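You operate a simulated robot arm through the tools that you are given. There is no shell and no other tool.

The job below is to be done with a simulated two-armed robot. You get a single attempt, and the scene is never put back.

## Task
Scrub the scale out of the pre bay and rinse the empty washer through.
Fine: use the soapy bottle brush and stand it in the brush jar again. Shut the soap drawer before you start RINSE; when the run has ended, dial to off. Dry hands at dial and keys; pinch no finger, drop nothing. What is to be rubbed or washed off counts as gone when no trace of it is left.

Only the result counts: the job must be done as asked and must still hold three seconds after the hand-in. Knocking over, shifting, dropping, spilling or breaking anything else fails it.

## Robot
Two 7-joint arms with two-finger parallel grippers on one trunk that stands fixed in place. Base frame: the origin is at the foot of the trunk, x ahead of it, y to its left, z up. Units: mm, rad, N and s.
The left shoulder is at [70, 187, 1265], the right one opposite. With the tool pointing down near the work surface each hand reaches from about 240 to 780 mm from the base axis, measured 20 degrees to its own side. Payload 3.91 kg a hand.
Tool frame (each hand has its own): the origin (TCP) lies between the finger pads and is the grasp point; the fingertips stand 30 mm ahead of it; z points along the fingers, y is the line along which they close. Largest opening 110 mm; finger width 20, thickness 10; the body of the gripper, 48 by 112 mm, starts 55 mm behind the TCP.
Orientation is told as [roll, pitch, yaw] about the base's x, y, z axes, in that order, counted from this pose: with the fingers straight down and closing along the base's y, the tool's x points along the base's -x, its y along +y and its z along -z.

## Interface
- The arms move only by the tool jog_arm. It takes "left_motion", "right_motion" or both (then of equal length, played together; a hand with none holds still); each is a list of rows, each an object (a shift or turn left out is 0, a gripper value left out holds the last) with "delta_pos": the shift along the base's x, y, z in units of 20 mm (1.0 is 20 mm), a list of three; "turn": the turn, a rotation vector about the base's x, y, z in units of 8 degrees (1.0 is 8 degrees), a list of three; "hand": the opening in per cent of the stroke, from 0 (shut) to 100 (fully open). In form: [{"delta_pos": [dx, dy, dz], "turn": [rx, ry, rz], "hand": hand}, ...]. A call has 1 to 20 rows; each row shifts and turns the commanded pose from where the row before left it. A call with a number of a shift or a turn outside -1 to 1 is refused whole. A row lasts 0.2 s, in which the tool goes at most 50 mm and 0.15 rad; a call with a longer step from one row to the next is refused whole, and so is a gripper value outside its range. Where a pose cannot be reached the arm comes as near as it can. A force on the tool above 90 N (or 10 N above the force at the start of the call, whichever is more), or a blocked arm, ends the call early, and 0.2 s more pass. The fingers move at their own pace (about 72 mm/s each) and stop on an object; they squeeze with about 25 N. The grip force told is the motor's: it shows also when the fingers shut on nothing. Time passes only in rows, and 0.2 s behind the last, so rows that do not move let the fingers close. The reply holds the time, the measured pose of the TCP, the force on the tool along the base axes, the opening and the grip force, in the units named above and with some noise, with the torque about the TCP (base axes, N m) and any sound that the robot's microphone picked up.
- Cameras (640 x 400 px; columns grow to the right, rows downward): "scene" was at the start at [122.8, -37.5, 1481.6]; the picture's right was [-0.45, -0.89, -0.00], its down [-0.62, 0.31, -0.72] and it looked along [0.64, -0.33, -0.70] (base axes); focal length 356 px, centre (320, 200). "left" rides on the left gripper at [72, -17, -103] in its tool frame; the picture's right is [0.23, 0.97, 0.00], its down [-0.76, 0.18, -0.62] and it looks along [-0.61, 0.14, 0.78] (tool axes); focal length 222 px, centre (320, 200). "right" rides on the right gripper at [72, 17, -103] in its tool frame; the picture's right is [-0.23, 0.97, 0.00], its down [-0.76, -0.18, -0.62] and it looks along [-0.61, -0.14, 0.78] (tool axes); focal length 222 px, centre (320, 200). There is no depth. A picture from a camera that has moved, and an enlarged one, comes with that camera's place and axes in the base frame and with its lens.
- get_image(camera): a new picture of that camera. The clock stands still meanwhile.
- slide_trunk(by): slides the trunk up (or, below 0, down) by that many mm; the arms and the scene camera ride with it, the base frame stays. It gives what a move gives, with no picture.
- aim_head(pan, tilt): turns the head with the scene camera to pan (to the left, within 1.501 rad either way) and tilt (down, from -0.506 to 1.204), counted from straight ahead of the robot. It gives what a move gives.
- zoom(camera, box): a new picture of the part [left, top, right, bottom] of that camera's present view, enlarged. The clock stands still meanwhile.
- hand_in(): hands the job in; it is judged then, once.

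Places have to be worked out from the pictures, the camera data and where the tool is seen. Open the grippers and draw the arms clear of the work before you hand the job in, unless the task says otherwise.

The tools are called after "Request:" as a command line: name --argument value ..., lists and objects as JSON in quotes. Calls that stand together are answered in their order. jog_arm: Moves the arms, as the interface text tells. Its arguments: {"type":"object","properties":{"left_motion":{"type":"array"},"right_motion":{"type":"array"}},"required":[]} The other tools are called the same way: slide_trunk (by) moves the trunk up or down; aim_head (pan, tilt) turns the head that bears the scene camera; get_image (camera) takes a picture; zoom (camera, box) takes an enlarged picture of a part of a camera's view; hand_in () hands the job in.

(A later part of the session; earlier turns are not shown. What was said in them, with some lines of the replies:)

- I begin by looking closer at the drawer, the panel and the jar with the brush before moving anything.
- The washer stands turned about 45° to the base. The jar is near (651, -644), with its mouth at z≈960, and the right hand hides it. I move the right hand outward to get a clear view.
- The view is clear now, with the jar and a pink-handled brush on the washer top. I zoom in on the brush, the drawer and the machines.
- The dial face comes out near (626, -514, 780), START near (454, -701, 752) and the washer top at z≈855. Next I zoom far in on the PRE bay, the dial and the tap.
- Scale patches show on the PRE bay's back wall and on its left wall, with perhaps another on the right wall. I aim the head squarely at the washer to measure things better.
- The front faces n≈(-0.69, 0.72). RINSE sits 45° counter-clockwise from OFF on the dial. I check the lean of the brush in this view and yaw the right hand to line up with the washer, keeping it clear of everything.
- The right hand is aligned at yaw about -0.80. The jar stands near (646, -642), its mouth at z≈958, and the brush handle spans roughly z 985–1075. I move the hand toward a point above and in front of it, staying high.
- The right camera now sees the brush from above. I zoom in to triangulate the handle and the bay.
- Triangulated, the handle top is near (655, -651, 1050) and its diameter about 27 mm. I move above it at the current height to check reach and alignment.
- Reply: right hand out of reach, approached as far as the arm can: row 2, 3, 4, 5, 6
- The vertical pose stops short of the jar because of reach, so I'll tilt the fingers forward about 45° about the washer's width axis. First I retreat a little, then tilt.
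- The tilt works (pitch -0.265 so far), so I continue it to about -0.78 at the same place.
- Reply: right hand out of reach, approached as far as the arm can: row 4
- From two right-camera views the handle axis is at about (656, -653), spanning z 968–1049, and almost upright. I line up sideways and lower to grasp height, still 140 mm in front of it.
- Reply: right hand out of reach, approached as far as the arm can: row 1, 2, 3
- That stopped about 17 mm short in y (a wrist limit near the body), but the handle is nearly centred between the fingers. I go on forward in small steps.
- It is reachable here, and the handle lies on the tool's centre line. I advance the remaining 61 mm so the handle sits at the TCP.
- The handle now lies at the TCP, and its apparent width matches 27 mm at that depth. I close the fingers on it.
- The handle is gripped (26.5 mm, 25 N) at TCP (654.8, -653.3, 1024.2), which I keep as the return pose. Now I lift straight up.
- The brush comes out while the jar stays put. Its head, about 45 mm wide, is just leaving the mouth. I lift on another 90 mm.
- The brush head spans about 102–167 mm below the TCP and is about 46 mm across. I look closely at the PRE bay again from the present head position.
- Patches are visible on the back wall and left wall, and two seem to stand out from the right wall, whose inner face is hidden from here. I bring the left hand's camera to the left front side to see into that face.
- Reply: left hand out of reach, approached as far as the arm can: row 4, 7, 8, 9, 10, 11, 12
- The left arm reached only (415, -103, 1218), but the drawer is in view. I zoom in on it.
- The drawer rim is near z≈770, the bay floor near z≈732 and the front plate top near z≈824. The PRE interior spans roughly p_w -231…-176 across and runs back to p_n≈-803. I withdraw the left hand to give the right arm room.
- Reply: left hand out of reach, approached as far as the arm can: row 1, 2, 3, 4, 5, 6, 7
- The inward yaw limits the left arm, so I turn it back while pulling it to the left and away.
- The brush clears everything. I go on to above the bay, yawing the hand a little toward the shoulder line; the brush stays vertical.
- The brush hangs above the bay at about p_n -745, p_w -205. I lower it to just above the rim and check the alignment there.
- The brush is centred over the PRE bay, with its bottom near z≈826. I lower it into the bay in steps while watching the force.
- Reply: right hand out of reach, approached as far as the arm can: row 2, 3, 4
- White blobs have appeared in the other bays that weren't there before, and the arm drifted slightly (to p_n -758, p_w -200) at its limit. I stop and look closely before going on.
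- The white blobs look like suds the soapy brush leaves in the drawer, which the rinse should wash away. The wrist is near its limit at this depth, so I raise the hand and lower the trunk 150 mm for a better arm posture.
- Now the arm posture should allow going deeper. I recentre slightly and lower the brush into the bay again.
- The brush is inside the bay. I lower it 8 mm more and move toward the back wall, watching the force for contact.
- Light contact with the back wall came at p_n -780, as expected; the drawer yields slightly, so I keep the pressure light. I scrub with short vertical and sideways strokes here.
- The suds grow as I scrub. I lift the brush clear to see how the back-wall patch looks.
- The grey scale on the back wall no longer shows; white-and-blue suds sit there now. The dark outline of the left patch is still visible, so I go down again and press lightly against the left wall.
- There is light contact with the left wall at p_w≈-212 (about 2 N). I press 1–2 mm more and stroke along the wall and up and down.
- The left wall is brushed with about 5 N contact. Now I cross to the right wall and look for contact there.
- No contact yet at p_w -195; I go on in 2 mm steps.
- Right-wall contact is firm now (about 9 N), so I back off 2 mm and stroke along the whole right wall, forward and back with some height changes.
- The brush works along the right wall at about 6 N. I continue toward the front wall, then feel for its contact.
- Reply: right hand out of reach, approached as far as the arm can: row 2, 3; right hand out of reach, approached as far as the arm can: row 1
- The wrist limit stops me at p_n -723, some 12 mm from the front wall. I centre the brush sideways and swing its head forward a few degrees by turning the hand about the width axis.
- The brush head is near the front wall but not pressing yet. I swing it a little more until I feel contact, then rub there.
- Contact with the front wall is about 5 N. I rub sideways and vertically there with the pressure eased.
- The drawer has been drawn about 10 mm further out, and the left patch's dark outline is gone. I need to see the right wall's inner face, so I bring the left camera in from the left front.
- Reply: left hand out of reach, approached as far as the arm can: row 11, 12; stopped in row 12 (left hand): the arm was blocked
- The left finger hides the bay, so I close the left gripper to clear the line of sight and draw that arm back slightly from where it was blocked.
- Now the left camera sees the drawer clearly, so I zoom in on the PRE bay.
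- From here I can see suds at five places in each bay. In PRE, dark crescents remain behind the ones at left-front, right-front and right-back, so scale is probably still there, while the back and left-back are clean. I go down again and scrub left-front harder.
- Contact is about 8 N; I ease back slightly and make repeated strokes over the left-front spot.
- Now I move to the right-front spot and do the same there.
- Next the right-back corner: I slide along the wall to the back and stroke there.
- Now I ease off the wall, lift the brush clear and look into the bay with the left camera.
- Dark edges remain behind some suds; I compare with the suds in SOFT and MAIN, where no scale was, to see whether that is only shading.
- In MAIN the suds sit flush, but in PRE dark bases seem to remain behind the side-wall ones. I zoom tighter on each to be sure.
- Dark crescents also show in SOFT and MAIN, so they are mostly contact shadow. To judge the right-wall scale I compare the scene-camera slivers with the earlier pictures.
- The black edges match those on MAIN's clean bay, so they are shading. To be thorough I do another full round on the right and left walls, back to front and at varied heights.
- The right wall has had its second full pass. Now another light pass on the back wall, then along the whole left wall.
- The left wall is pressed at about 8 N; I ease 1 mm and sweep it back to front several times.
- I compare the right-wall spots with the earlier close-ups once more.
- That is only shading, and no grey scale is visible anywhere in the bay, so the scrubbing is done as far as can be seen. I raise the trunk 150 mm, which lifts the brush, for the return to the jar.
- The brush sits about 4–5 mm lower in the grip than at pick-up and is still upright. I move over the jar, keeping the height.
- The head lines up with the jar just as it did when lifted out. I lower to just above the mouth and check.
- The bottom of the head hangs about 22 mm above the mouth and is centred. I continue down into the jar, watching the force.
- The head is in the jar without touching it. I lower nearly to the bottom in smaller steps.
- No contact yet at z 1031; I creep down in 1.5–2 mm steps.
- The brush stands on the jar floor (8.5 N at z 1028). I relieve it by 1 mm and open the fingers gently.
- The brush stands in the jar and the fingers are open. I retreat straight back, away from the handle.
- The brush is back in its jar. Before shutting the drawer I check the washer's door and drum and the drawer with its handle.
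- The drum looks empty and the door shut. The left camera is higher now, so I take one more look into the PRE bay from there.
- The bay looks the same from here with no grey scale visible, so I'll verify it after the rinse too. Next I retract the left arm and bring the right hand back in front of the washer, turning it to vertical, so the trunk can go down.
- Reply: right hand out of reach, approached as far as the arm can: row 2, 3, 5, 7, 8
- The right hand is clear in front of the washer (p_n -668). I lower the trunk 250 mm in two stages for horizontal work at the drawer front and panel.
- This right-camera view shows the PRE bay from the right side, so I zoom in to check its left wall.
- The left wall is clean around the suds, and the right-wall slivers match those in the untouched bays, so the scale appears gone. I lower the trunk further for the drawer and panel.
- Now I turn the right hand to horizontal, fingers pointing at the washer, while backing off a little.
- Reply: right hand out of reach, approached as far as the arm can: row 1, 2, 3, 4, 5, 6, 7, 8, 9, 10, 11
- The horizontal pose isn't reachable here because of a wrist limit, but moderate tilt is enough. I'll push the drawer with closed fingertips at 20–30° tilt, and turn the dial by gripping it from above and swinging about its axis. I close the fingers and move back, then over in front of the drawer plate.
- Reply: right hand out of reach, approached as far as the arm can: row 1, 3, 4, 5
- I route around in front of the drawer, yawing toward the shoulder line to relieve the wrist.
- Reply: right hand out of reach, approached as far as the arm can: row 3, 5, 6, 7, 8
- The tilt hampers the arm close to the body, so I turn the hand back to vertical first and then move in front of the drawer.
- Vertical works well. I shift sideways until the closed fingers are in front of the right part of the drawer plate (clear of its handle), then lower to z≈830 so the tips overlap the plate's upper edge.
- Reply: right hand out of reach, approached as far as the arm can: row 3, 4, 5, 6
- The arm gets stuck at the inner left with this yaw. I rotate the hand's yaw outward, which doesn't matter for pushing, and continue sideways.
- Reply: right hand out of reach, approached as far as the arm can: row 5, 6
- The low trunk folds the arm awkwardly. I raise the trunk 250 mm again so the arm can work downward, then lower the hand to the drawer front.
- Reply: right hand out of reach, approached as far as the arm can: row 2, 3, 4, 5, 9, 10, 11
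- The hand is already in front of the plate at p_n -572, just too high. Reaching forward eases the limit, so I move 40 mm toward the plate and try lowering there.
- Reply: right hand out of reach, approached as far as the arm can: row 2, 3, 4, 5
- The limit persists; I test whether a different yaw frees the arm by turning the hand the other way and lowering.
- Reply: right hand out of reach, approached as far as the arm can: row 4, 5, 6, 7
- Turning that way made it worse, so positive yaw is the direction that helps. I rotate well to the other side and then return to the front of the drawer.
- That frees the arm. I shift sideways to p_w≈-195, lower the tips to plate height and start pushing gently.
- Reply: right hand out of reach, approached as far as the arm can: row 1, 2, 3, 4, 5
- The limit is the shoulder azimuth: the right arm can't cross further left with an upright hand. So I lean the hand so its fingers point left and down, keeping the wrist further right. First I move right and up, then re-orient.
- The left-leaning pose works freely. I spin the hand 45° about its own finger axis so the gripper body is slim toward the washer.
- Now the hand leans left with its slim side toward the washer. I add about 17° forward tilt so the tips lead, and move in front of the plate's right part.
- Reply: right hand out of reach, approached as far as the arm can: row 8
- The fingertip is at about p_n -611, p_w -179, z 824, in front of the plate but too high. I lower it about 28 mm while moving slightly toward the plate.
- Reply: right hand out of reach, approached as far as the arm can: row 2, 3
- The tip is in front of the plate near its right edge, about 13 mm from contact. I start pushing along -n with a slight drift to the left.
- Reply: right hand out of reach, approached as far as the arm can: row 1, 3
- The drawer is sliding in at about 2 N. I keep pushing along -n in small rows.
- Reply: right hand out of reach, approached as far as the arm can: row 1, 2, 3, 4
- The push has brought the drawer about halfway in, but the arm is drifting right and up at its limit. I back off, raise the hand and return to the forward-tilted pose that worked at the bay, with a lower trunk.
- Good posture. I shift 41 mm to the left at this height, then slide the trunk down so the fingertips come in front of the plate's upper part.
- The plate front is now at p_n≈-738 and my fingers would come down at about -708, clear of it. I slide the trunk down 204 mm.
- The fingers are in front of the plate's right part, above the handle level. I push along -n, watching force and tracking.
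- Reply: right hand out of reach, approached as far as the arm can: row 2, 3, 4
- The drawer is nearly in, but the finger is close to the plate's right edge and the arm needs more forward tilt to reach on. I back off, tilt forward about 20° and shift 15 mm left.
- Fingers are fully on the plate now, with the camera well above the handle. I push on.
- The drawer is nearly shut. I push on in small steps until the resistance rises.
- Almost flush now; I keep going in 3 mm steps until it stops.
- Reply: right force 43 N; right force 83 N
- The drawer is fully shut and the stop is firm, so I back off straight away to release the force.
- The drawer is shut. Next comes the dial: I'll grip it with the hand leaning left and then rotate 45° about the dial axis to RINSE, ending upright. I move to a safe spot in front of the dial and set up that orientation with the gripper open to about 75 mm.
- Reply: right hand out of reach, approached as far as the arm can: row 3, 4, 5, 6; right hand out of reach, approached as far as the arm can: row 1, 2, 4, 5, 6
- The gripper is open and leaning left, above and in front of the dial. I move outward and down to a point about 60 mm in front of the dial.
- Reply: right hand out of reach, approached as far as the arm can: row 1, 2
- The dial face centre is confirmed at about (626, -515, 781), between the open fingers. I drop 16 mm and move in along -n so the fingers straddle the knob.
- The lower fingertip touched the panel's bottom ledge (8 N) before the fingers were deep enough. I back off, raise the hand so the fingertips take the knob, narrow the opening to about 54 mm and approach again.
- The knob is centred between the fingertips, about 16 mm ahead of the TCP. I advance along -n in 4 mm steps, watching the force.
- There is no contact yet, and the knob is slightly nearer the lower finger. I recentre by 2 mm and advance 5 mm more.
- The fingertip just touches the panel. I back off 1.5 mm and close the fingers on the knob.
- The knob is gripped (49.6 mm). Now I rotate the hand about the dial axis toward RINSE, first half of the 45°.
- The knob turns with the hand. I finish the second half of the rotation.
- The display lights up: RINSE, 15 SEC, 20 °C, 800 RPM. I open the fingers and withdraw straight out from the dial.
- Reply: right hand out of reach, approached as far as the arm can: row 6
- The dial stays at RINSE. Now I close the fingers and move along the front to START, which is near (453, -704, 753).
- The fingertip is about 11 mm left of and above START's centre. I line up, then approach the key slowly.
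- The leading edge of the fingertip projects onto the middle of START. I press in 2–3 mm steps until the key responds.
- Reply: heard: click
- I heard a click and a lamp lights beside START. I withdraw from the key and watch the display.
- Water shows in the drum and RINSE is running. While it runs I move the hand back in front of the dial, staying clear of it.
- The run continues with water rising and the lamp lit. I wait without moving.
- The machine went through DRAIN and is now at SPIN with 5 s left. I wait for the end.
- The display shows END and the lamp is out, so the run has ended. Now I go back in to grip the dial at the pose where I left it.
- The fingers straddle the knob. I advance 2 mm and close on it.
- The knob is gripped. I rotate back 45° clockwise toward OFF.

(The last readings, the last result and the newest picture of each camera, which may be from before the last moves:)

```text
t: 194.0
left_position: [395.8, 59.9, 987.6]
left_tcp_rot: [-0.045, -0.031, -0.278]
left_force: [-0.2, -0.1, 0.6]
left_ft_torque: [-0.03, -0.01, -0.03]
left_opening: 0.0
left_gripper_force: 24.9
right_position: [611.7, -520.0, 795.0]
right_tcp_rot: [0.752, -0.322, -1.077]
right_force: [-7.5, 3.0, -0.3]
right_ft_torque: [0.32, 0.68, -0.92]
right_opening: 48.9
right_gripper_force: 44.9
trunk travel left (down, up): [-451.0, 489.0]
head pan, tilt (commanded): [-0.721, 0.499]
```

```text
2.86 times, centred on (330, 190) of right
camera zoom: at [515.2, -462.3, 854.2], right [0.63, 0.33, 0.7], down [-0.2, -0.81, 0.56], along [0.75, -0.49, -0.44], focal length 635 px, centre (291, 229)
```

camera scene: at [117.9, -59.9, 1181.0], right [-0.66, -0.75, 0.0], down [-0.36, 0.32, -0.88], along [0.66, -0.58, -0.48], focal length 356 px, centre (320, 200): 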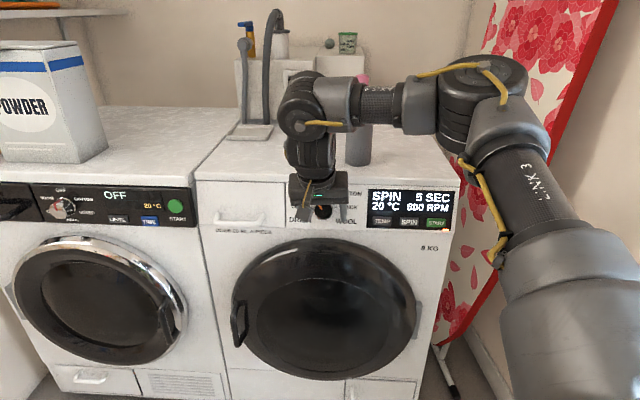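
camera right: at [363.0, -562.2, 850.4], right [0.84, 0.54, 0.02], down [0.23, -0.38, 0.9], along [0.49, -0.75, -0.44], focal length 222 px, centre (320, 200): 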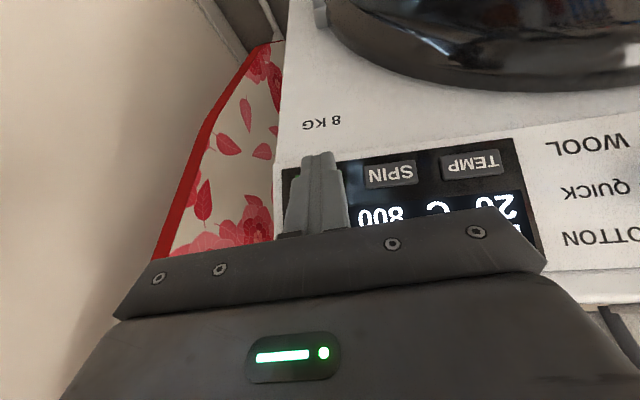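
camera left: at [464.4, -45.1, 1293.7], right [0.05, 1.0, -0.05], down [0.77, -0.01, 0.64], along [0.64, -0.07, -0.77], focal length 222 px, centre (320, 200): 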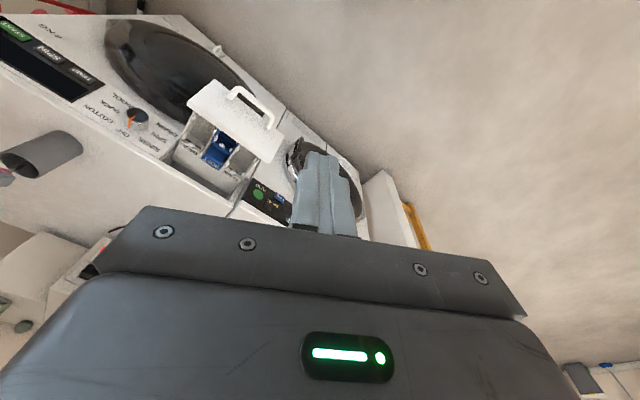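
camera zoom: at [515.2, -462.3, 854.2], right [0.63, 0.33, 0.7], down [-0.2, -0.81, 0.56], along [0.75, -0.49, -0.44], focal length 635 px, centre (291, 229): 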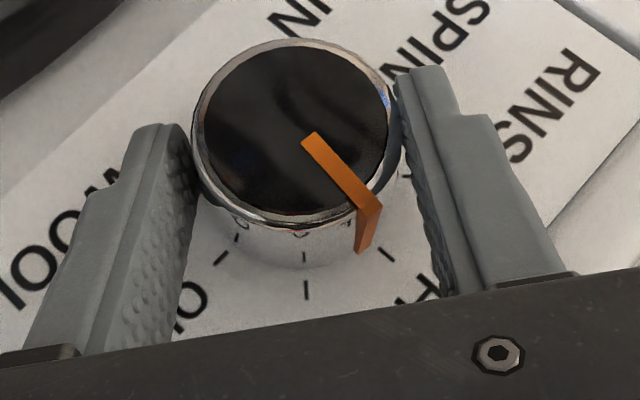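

The display is dark and the pointer is at OFF. I open the fingers and withdraw.

Request:
jog_arm --right_motion '[{"hand": 52}, {"hand": 55}, {"hand": 55}, {"delta_pos": [-0.3, 0.3, 0]}, {"delta_pos": [-0.6, 0.6, 0]}, {"delta_pos": [-0.6, 0.6, 0]}, {"delta_pos": [-0.6, 0.6, 0]}]'

Request:
zoom --camera "scene" --box '[270, 150, 470, 270]'

Request:
zoom --camera "right" --box '[220, 100, 440, 240]'

```text
t: 195.6
left_position: [395.9, 58.7, 987.7]
left_tcp_rot: [-0.043, -0.032, -0.279]
left_force: [-0.4, 0.3, -0.2]
left_ft_torque: [0.01, 0.01, 0.03]
left_opening: 0.0
left_gripper_force: 24.3
right_position: [570.4, -487.1, 792.8]
right_tcp_rot: [0.754, -0.326, -1.073]
right_force: [0.8, 0.1, -0.2]
right_ft_torque: [0.02, -0.02, -0.02]
right_opening: 60.3
right_gripper_force: 0.1
right hand out of reach, approached as far as the arm can: row 7
trunk travel left (down, up): [-451.0, 489.0]
head pan, tilt (commanded): [-0.721, 0.499]
```

```text
3.20 times, centred on (370, 210) of scene
camera zoom: at [117.5, -60.1, 1181.1], right [-0.66, -0.75, 0.0], down [-0.36, 0.32, -0.88], along [0.66, -0.58, -0.48], focal length 1138 px, centre (160, 168)
```

zoom: 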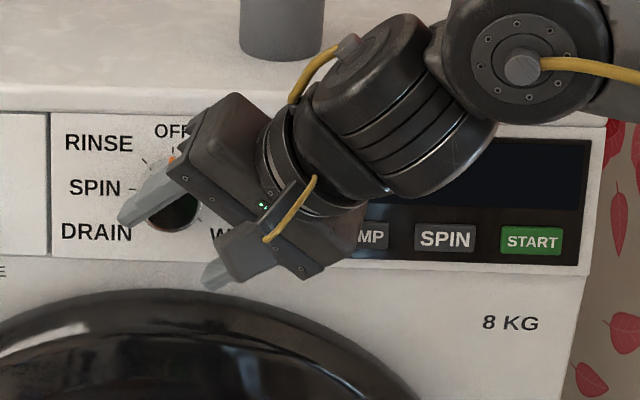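

```text
2.86 times, centred on (330, 170) of right
camera zoom: at [473.9, -429.3, 851.5], right [0.62, 0.34, 0.7], down [-0.2, -0.81, 0.56], along [0.76, -0.49, -0.44], focal length 635 px, centre (291, 286)
```

zoom: 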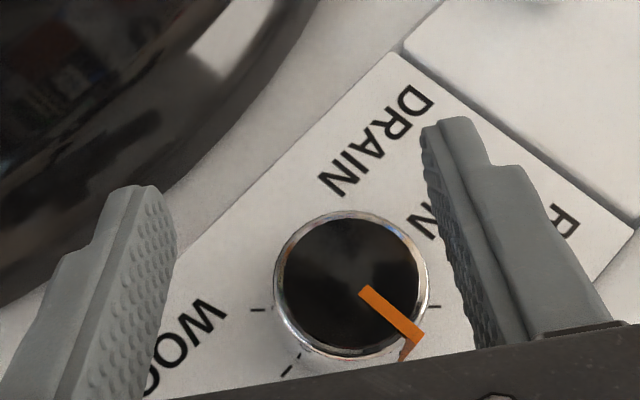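

The pointer is partly hidden by the hand. I move the hand further away from the panel and check the dial.

Request:
jog_arm --right_motion '[{"delta_pos": [-0.8, -0.8, 0]}, {"delta_pos": [-0.9, -0.9, 0]}, {"delta_pos": [-0.9, -0.9, 0]}, {"delta_pos": [-0.9, -0.9, 0]}]'

Request:
zoom --camera "scene" --box '[280, 160, 380, 240]'

Request:
get_image --camera "scene"

```text
t: 196.6
left_position: [395.5, 58.7, 986.8]
left_tcp_rot: [-0.043, -0.033, -0.28]
left_force: [0.2, -0.2, 0.4]
left_ft_torque: [0.01, 0.04, -0.01]
left_opening: 0.0
left_gripper_force: 25.2
right_position: [500.9, -554.8, 791.6]
right_tcp_rot: [0.754, -0.324, -1.077]
right_force: [0.2, 0.3, 0.1]
right_ft_torque: [0.02, 0.0, 0.02]
right_opening: 60.5
right_gripper_force: 0.0
trunk travel left (down, up): [-451.0, 489.0]
head pan, tilt (commanded): [-0.721, 0.499]
```

```text
5.00 times, centred on (330, 200) of scene
camera zoom: at [117.5, -60.7, 1181.1], right [-0.66, -0.75, 0.0], down [-0.36, 0.32, -0.88], along [0.66, -0.58, -0.48], focal length 1779 px, centre (270, 200)
```

zoom: 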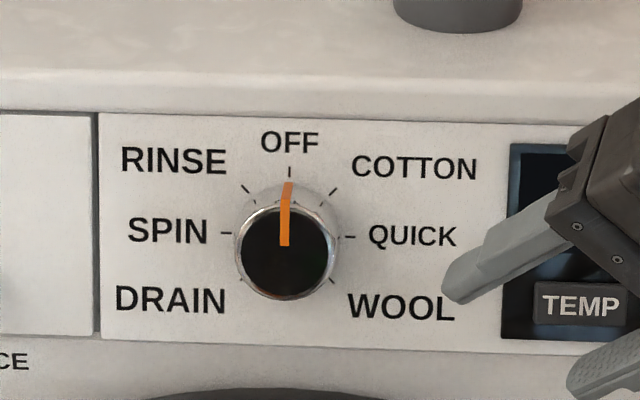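

```text
taken
camera scene: at [117.5, -60.7, 1181.1], right [-0.66, -0.75, 0.0], down [-0.36, 0.32, -0.88], along [0.66, -0.58, -0.48], focal length 356 px, centre (320, 200)
```

scene: 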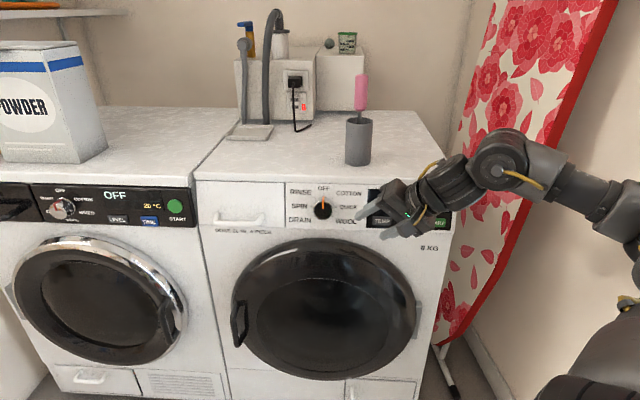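

The dial is exactly at OFF and the display is dark. Because suds hid parts of the bay walls, I want to check inside once more before finishing, so I prepare to draw the drawer out by its handle: first I re-orient the hand so its fingers close along the drawer direction.

Request:
jog_arm --right_motion '[{"delta_pos": [-0.3, 0.3, 0.4], "turn": [0.39, 0.39, 0.55]}, {"delta_pos": [-0.3, 0.3, 0.4], "turn": [0.39, 0.39, 0.55]}, {"turn": [0.39, 0.39, 0.55]}, {"turn": [0.39, 0.39, 0.55]}]'

Request:
jog_arm --right_motion '[{"turn": [0.469, 0.469, -0.663]}, {"turn": [0.469, 0.469, -0.663]}, {"turn": [0.469, 0.469, -0.663]}, {"turn": [0.469, 0.469, -0.663]}, {"turn": [0.469, 0.469, -0.663]}, {"turn": [0.469, 0.469, -0.663]}, {"turn": [0.469, 0.469, -0.663]}, {"turn": [0.469, 0.469, -0.663]}, {"turn": [0.469, 0.469, -0.663]}, {"turn": [0.469, 0.469, -0.663]}, {"turn": [0.469, 0.469, -0.663]}, {"turn": [0.469, 0.469, -0.663]}]'

Request:
get_image --camera "scene"

Request:
get_image --camera "right"

```text
t: 197.6
left_position: [396.4, 59.9, 987.0]
left_tcp_rot: [-0.045, -0.031, -0.28]
left_force: [0.5, -0.4, 0.3]
left_ft_torque: [-0.04, -0.01, -0.02]
left_opening: 0.1
left_gripper_force: 24.7
right_position: [489.3, -543.4, 808.1]
right_tcp_rot: [0.71, -0.019, -0.761]
right_force: [-0.2, 0.1, 1.0]
right_ft_torque: [0.0, 0.01, 0.01]
right_opening: 60.7
right_gripper_force: 0.1
trunk travel left (down, up): [-451.0, 489.0]
head pan, tilt (commanded): [-0.721, 0.499]
```

```text
t: 199.6
left_position: [391.0, 65.8, 989.5]
left_tcp_rot: [-0.05, -0.041, -0.279]
left_force: [0.1, -0.4, 0.2]
left_ft_torque: [0.03, 0.0, 0.0]
left_opening: 0.0
left_gripper_force: 25.2
right_position: [524.0, -618.2, 838.1]
right_tcp_rot: [0.376, 0.685, -1.643]
right_force: [-35.3, 71.8, 15.3]
right_ft_torque: [-1.16, -0.82, 0.57]
right_opening: 29.4
right_gripper_force: 0.0
right hand out of reach, approached as far as the arm can: row 3, 4, 5, 6, 7, 8, 9, 10
trunk travel left (down, up): [-451.0, 489.0]
head pan, tilt (commanded): [-0.721, 0.499]
stopped in row 10 (right hand): the force on the tool passed its limit at 93 N (the readings are from after the stop); the commanded pose is now the measured one
```

```text
taken
camera scene: at [110.3, -50.8, 1182.6], right [-0.66, -0.75, 0.0], down [-0.35, 0.31, -0.88], along [0.66, -0.58, -0.47], focal length 356 px, centre (320, 200)
```

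scene: 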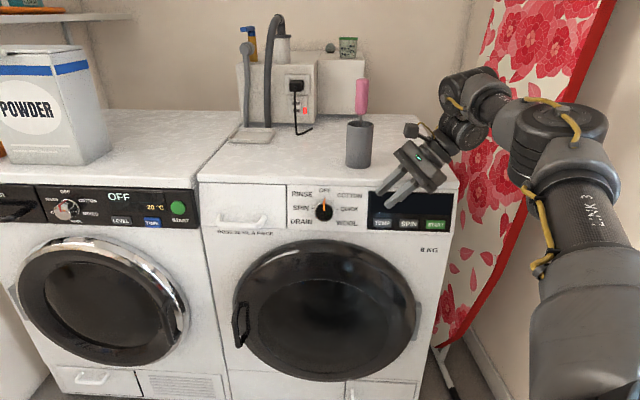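

```text
taken
camera right: at [501.1, -626.1, 962.4], right [0.87, -0.47, 0.13], down [-0.46, -0.88, -0.08], along [0.16, 0.01, -0.99], focal length 222 px, centre (320, 200)
```

right: 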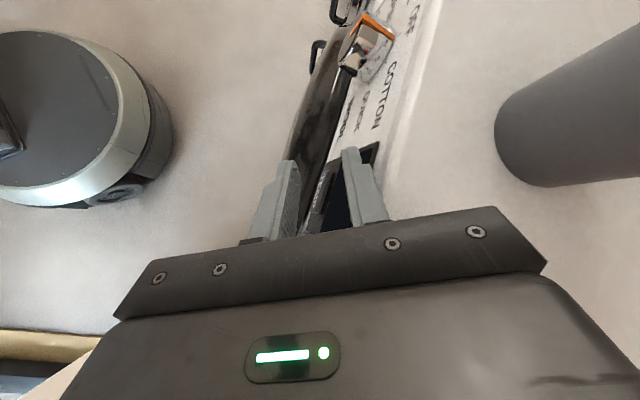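

The solver drifted the hand into the panel (about 80 N now on the display frame), so I back straight off along +n at once.

Request:
jog_arm --right_motion '[{"delta_pos": [-0.5, 0.5, 0]}, {"delta_pos": [-0.7, 0.7, 0]}, {"delta_pos": [-0.7, 0.7, 0]}]'

Request:
get_image --camera "scene"

Request:
zoom --camera "scene" --box '[190, 150, 470, 300]'

```text
t: 200.4
left_position: [392.4, 69.6, 988.6]
left_tcp_rot: [-0.055, -0.039, -0.279]
left_force: [0.4, -0.9, 0.3]
left_ft_torque: [-0.02, -0.01, -0.03]
left_opening: 0.3
left_gripper_force: 25.0
right_position: [522.4, -619.9, 837.5]
right_tcp_rot: [0.37, 0.682, -1.654]
right_force: [-34.7, 75.8, 15.9]
right_ft_torque: [-1.36, -0.74, 0.72]
right_opening: 31.8
right_gripper_force: 0.0
right hand out of reach, approached as far as the arm can: row 1, 2, 3
trunk travel left (down, up): [-451.0, 489.0]
head pan, tilt (commanded): [-0.721, 0.499]
```

```text
taken
camera scene: at [111.6, -46.5, 1182.4], right [-0.66, -0.75, 0.01], down [-0.35, 0.31, -0.88], along [0.66, -0.58, -0.47], focal length 356 px, centre (320, 200)
```

scene: 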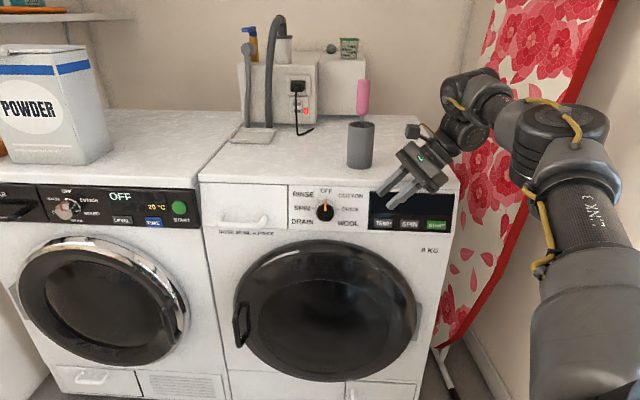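

```text
2.29 times, centred on (330, 225) of scene
camera zoom: at [111.6, -46.5, 1182.4], right [-0.66, -0.75, 0.01], down [-0.35, 0.31, -0.88], along [0.66, -0.58, -0.47], focal length 813 px, centre (297, 143)
```

zoom: 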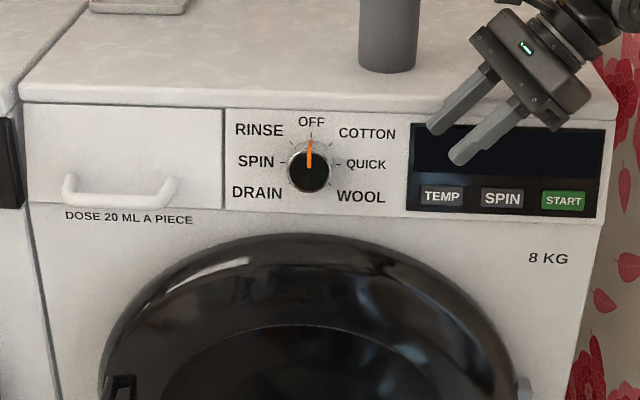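

The wrist is at its limit, so it can't back off in this orientation. I reverse the spin while moving outward.

Request:
jog_arm --right_motion '[{"delta_pos": [-0.2, 0.2, 0], "turn": [-0.469, -0.469, 0.663]}, {"delta_pos": [-0.3, 0.3, 0], "turn": [-0.469, -0.469, 0.663]}, {"delta_pos": [-0.5, 0.5, 0], "turn": [-0.469, -0.469, 0.663]}]'

```text
t: 201.2
left_position: [396.6, 60.2, 987.3]
left_tcp_rot: [-0.046, -0.029, -0.278]
left_force: [-0.5, -0.6, 0.4]
left_ft_torque: [-0.03, -0.04, -0.02]
left_opening: 0.1
left_gripper_force: 24.9
right_position: [508.7, -610.9, 823.1]
right_tcp_rot: [0.574, 0.46, -1.273]
right_force: [-0.6, 0.3, 0.4]
right_ft_torque: [0.0, -0.01, 0.0]
right_opening: 60.6
right_gripper_force: 0.0
trunk travel left (down, up): [-451.0, 489.0]
head pan, tilt (commanded): [-0.721, 0.499]
```

Free again, with zero force. I finish reversing the spin while moving outward, then check the washer for any change.

Request:
jog_arm --right_motion '[{"delta_pos": [-0.4, 0.5, 0], "turn": [-0.469, -0.469, 0.663]}, {"delta_pos": [-0.4, 0.5, 0], "turn": [-0.469, -0.469, 0.663]}, {"delta_pos": [-0.4, 0.5, 0], "turn": [-0.469, -0.469, 0.663]}, {"delta_pos": [-0.2, 0.5, 0], "turn": [-0.2, -0.2, 0.3]}, {"delta_pos": [-0.2, 0.4, 0]}]'

Request:
get_image --camera "scene"

Request:
zoom --camera "scene" --box '[270, 150, 470, 270]'

```text
t: 202.4
left_position: [397.0, 59.2, 986.6]
left_tcp_rot: [-0.045, -0.032, -0.278]
left_force: [-0.6, -0.4, 0.1]
left_ft_torque: [0.02, -0.02, 0.01]
left_opening: 0.0
left_gripper_force: 25.5
right_position: [474.9, -564.2, 826.2]
right_tcp_rot: [0.677, 0.164, -0.918]
right_force: [0.6, 0.2, -0.3]
right_ft_torque: [0.03, -0.01, 0.01]
right_opening: 60.4
right_gripper_force: 0.0
trunk travel left (down, up): [-451.0, 489.0]
head pan, tilt (commanded): [-0.721, 0.499]
```

```text
taken
camera scene: at [117.7, -59.5, 1181.1], right [-0.66, -0.75, 0.0], down [-0.36, 0.32, -0.88], along [0.66, -0.58, -0.48], focal length 356 px, centre (320, 200)
```

scene: 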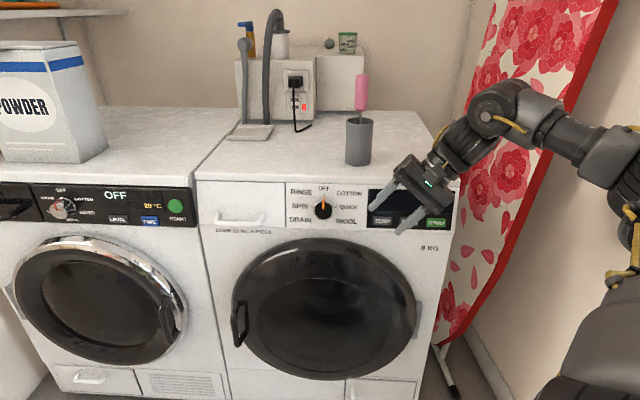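

```text
3.20 times, centred on (370, 210) of scene
camera zoom: at [117.7, -59.5, 1181.1], right [-0.66, -0.75, 0.0], down [-0.36, 0.32, -0.88], along [0.66, -0.58, -0.48], focal length 1138 px, centre (160, 168)
```

zoom: 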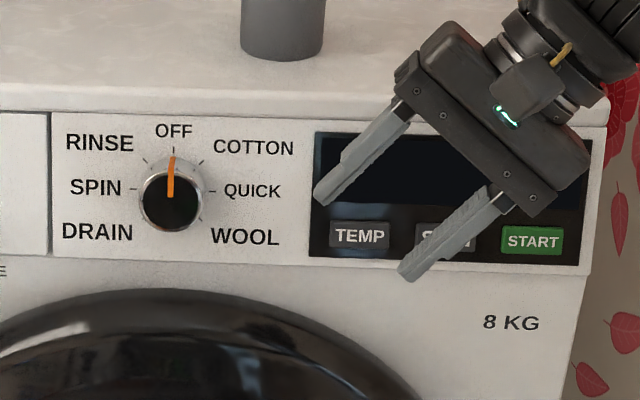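

Nothing was disturbed: the dial is at OFF, the display is dark and the jar and brush stand as before. The earlier views already showed the bay walls clean between the suds, so reopening the drawer isn't worth the risk. I lift both arms straight up with the trunk and check the drawer and jar.

Request:
slide_trunk --by 200

Request:
get_image --camera "scene"

Request:
zoom --camera "scene" --box '[180, 240, 460, 400]'

```text
t: 204.6
left_position: [396.8, 58.8, 1188.4]
left_tcp_rot: [-0.045, -0.033, -0.279]
left_force: [0.2, -0.1, 0.4]
left_ft_torque: [0.01, -0.01, -0.01]
left_opening: 0.2
left_gripper_force: 24.8
right_position: [474.8, -564.6, 1025.0]
right_tcp_rot: [0.676, 0.165, -0.92]
right_force: [0.6, 0.0, 0.0]
right_ft_torque: [-0.01, 0.0, -0.01]
right_opening: 60.8
right_gripper_force: 0.1
trunk travel left (down, up): [-651.0, 289.0]
head pan, tilt (commanded): [-0.721, 0.499]
```

```text
taken
camera scene: at [118.0, -59.6, 1381.0], right [-0.66, -0.75, 0.0], down [-0.36, 0.32, -0.88], along [0.66, -0.58, -0.48], focal length 356 px, centre (320, 200)
```

scene: 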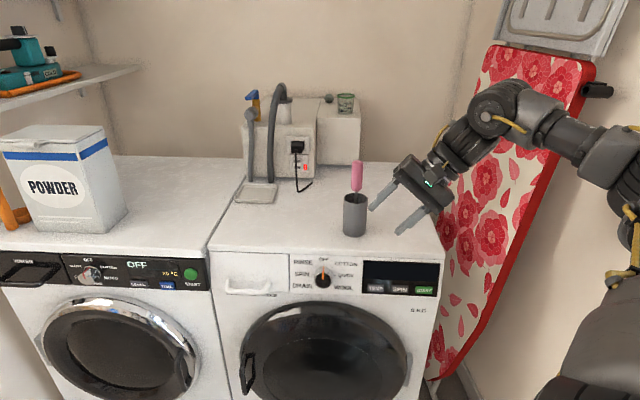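

```text
2.29 times, centred on (320, 320) of scene
camera zoom: at [118.0, -59.6, 1381.0], right [-0.66, -0.75, 0.0], down [-0.36, 0.32, -0.88], along [0.66, -0.58, -0.48], focal length 813 px, centre (320, -74)
```

zoom: 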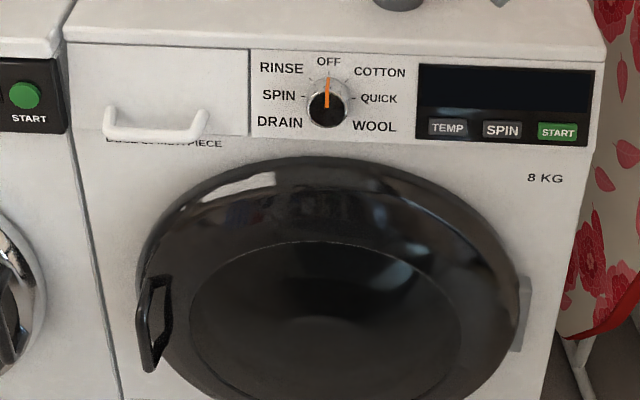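

Drawer flush, drum drained, dial OFF, brush in the jar. I retract the right arm away from the washer and open both grippers.

Request:
jog_arm --right_motion '[{"delta_pos": [-0.5, 0.3, 0.3], "hand": 100}, {"delta_pos": [-0.7, 0.3, 0.3], "hand": 100}, {"delta_pos": [-0.7, 0.3, 0.3], "hand": 100}, {"delta_pos": [-0.7, 0.3, 0], "hand": 100}, {"delta_pos": [-0.7, 0.3, 0], "hand": 100}]' --left_motion '[{"hand": 100, "delta_pos": [-0.5, 0.5, 0]}, {"hand": 100, "delta_pos": [-0.5, 0.5, 0]}, {"hand": 100, "delta_pos": [-0.5, 0.5, 0]}, {"hand": 100}, {"hand": 100}]'

Request:
get_image --camera "scene"

```text
t: 205.8
left_position: [365.5, 88.7, 1188.3]
left_tcp_rot: [-0.045, -0.031, -0.281]
left_force: [-0.4, 1.0, 0.5]
left_ft_torque: [-0.02, 0.01, 0.01]
left_opening: 109.8
left_gripper_force: 0.1
right_position: [411.7, -535.3, 1044.0]
right_tcp_rot: [0.677, 0.164, -0.92]
right_force: [0.2, 0.5, 0.2]
right_ft_torque: [-0.02, -0.01, 0.01]
right_opening: 110.0
right_gripper_force: 0.0
right hand out of reach, approached as far as the arm can: row 4
trunk travel left (down, up): [-651.0, 289.0]
head pan, tilt (commanded): [-0.721, 0.499]
```

```text
taken
camera scene: at [116.5, -58.7, 1381.0], right [-0.66, -0.75, 0.0], down [-0.36, 0.32, -0.88], along [0.66, -0.58, -0.48], focal length 356 px, centre (320, 200)
```

scene: 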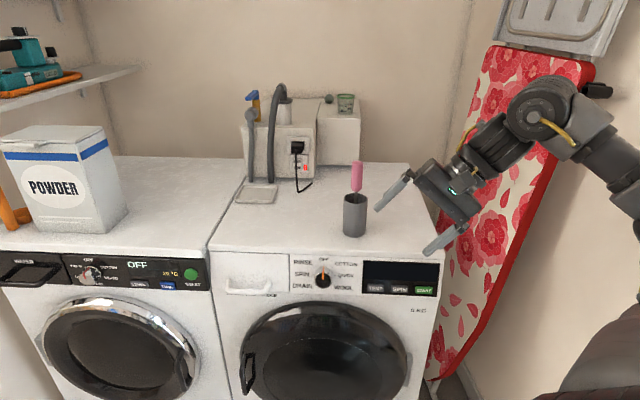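

Everything is in order. I straighten the right hand and draw it a little further back before handing in.

Request:
jog_arm --right_motion '[{"delta_pos": [-0.2, 0.2, 0.3], "turn": [-0.6, 0.6, 0]}, {"delta_pos": [-0.3, 0.3, 0.3], "turn": [-0.6, 0.6, 0]}, {"delta_pos": [-0.4, 0.4, 0.3], "turn": [-0.6, 0.6, 0]}, {"delta_pos": [-0.4, 0.4, 0.3], "turn": [-0.5, 0.5, 0]}, {"delta_pos": [-0.4, 0.4, 0]}, {}]'

Request:
get_image --camera "scene"

Request:
zoom --camera "scene" --box '[200, 140, 460, 310]'

```text
t: 207.2
left_position: [367.4, 87.9, 1188.2]
left_tcp_rot: [-0.047, -0.031, -0.278]
left_force: [-0.2, 0.3, -0.5]
left_ft_torque: [0.02, 0.0, -0.02]
left_opening: 109.7
left_gripper_force: 0.1
right_position: [392.0, -510.9, 1027.7]
right_tcp_rot: [0.589, 0.139, -0.934]
right_force: [0.5, 0.3, -0.1]
right_ft_torque: [0.0, 0.03, 0.0]
right_opening: 110.2
right_gripper_force: 0.0
right hand out of reach, approached as far as the arm can: row 1, 2, 3, 4, 5
trunk travel left (down, up): [-651.0, 289.0]
head pan, tilt (commanded): [-0.721, 0.499]
```

```text
taken
camera scene: at [117.8, -59.4, 1381.0], right [-0.66, -0.75, 0.0], down [-0.36, 0.32, -0.88], along [0.66, -0.58, -0.48], focal length 356 px, centre (320, 200)
```

scene: 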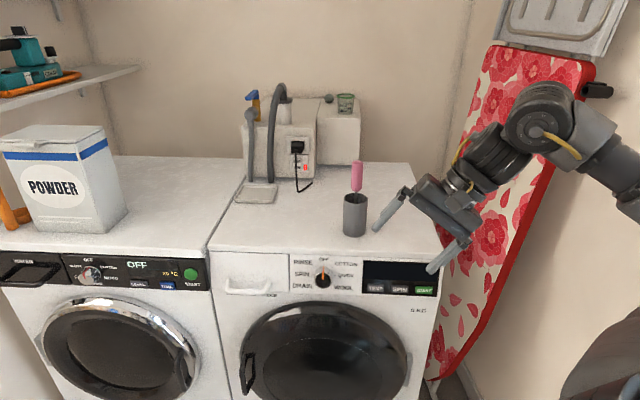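

```text
2.35 times, centred on (330, 225) of scene
camera zoom: at [117.8, -59.4, 1381.0], right [-0.66, -0.75, 0.0], down [-0.36, 0.32, -0.88], along [0.66, -0.58, -0.48], focal length 837 px, centre (296, 141)
```

zoom: 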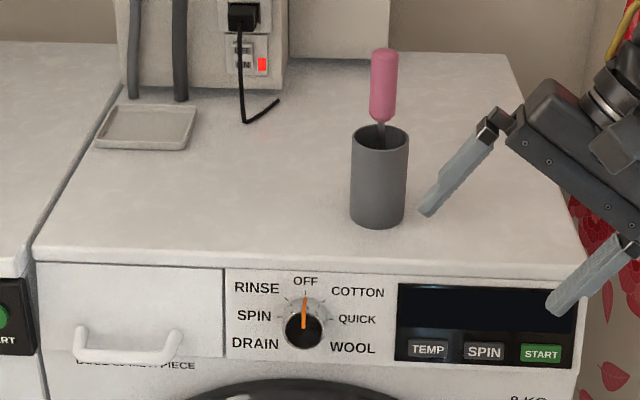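

The final picture shows the brush standing in its jar, the drawer flush, the dial at OFF with the display dark, and both hands empty, open and clear of the work. I hand the job in.

Request:
hand_in

```text
The job is handed in.
```

The job is handed in. I scrubbed the PRE bay and rinsed the washer, but I could not see under the suds to confirm every bit of scale is gone.

- **Scrubbing:** I rubbed all four walls of the PRE bay with the soapy brush. The scale on the back and left walls disappeared. The right wall looked clean between the suds. I brushed the inner front wall too, but no camera could see it.
- **After the rinse:** I did not reopen the drawer to check. The arm could not pull the handle safely, so the suds being washed out of the drawer is also unconfirmed.
- **Brush:** it is back in its jar, standing upright.
- **Rinse:** I shut the drawer before pressing START. RINSE ran through draining and spinning to END and the drum drained. I then turned the dial to OFF and the display went dark.
- **Hands:** I handled only the dry brush handle, the outside of the drawer, the dial and START. No finger was pinched and nothing was dropped.
- **Knocks:** I pushed the drawer against its stop with about 83 N. While preparing to reopen the drawer, the right hand drifted into the display panel with about 93 N. Nothing had visibly moved afterwards; the dial was still at OFF and the jar still standing.
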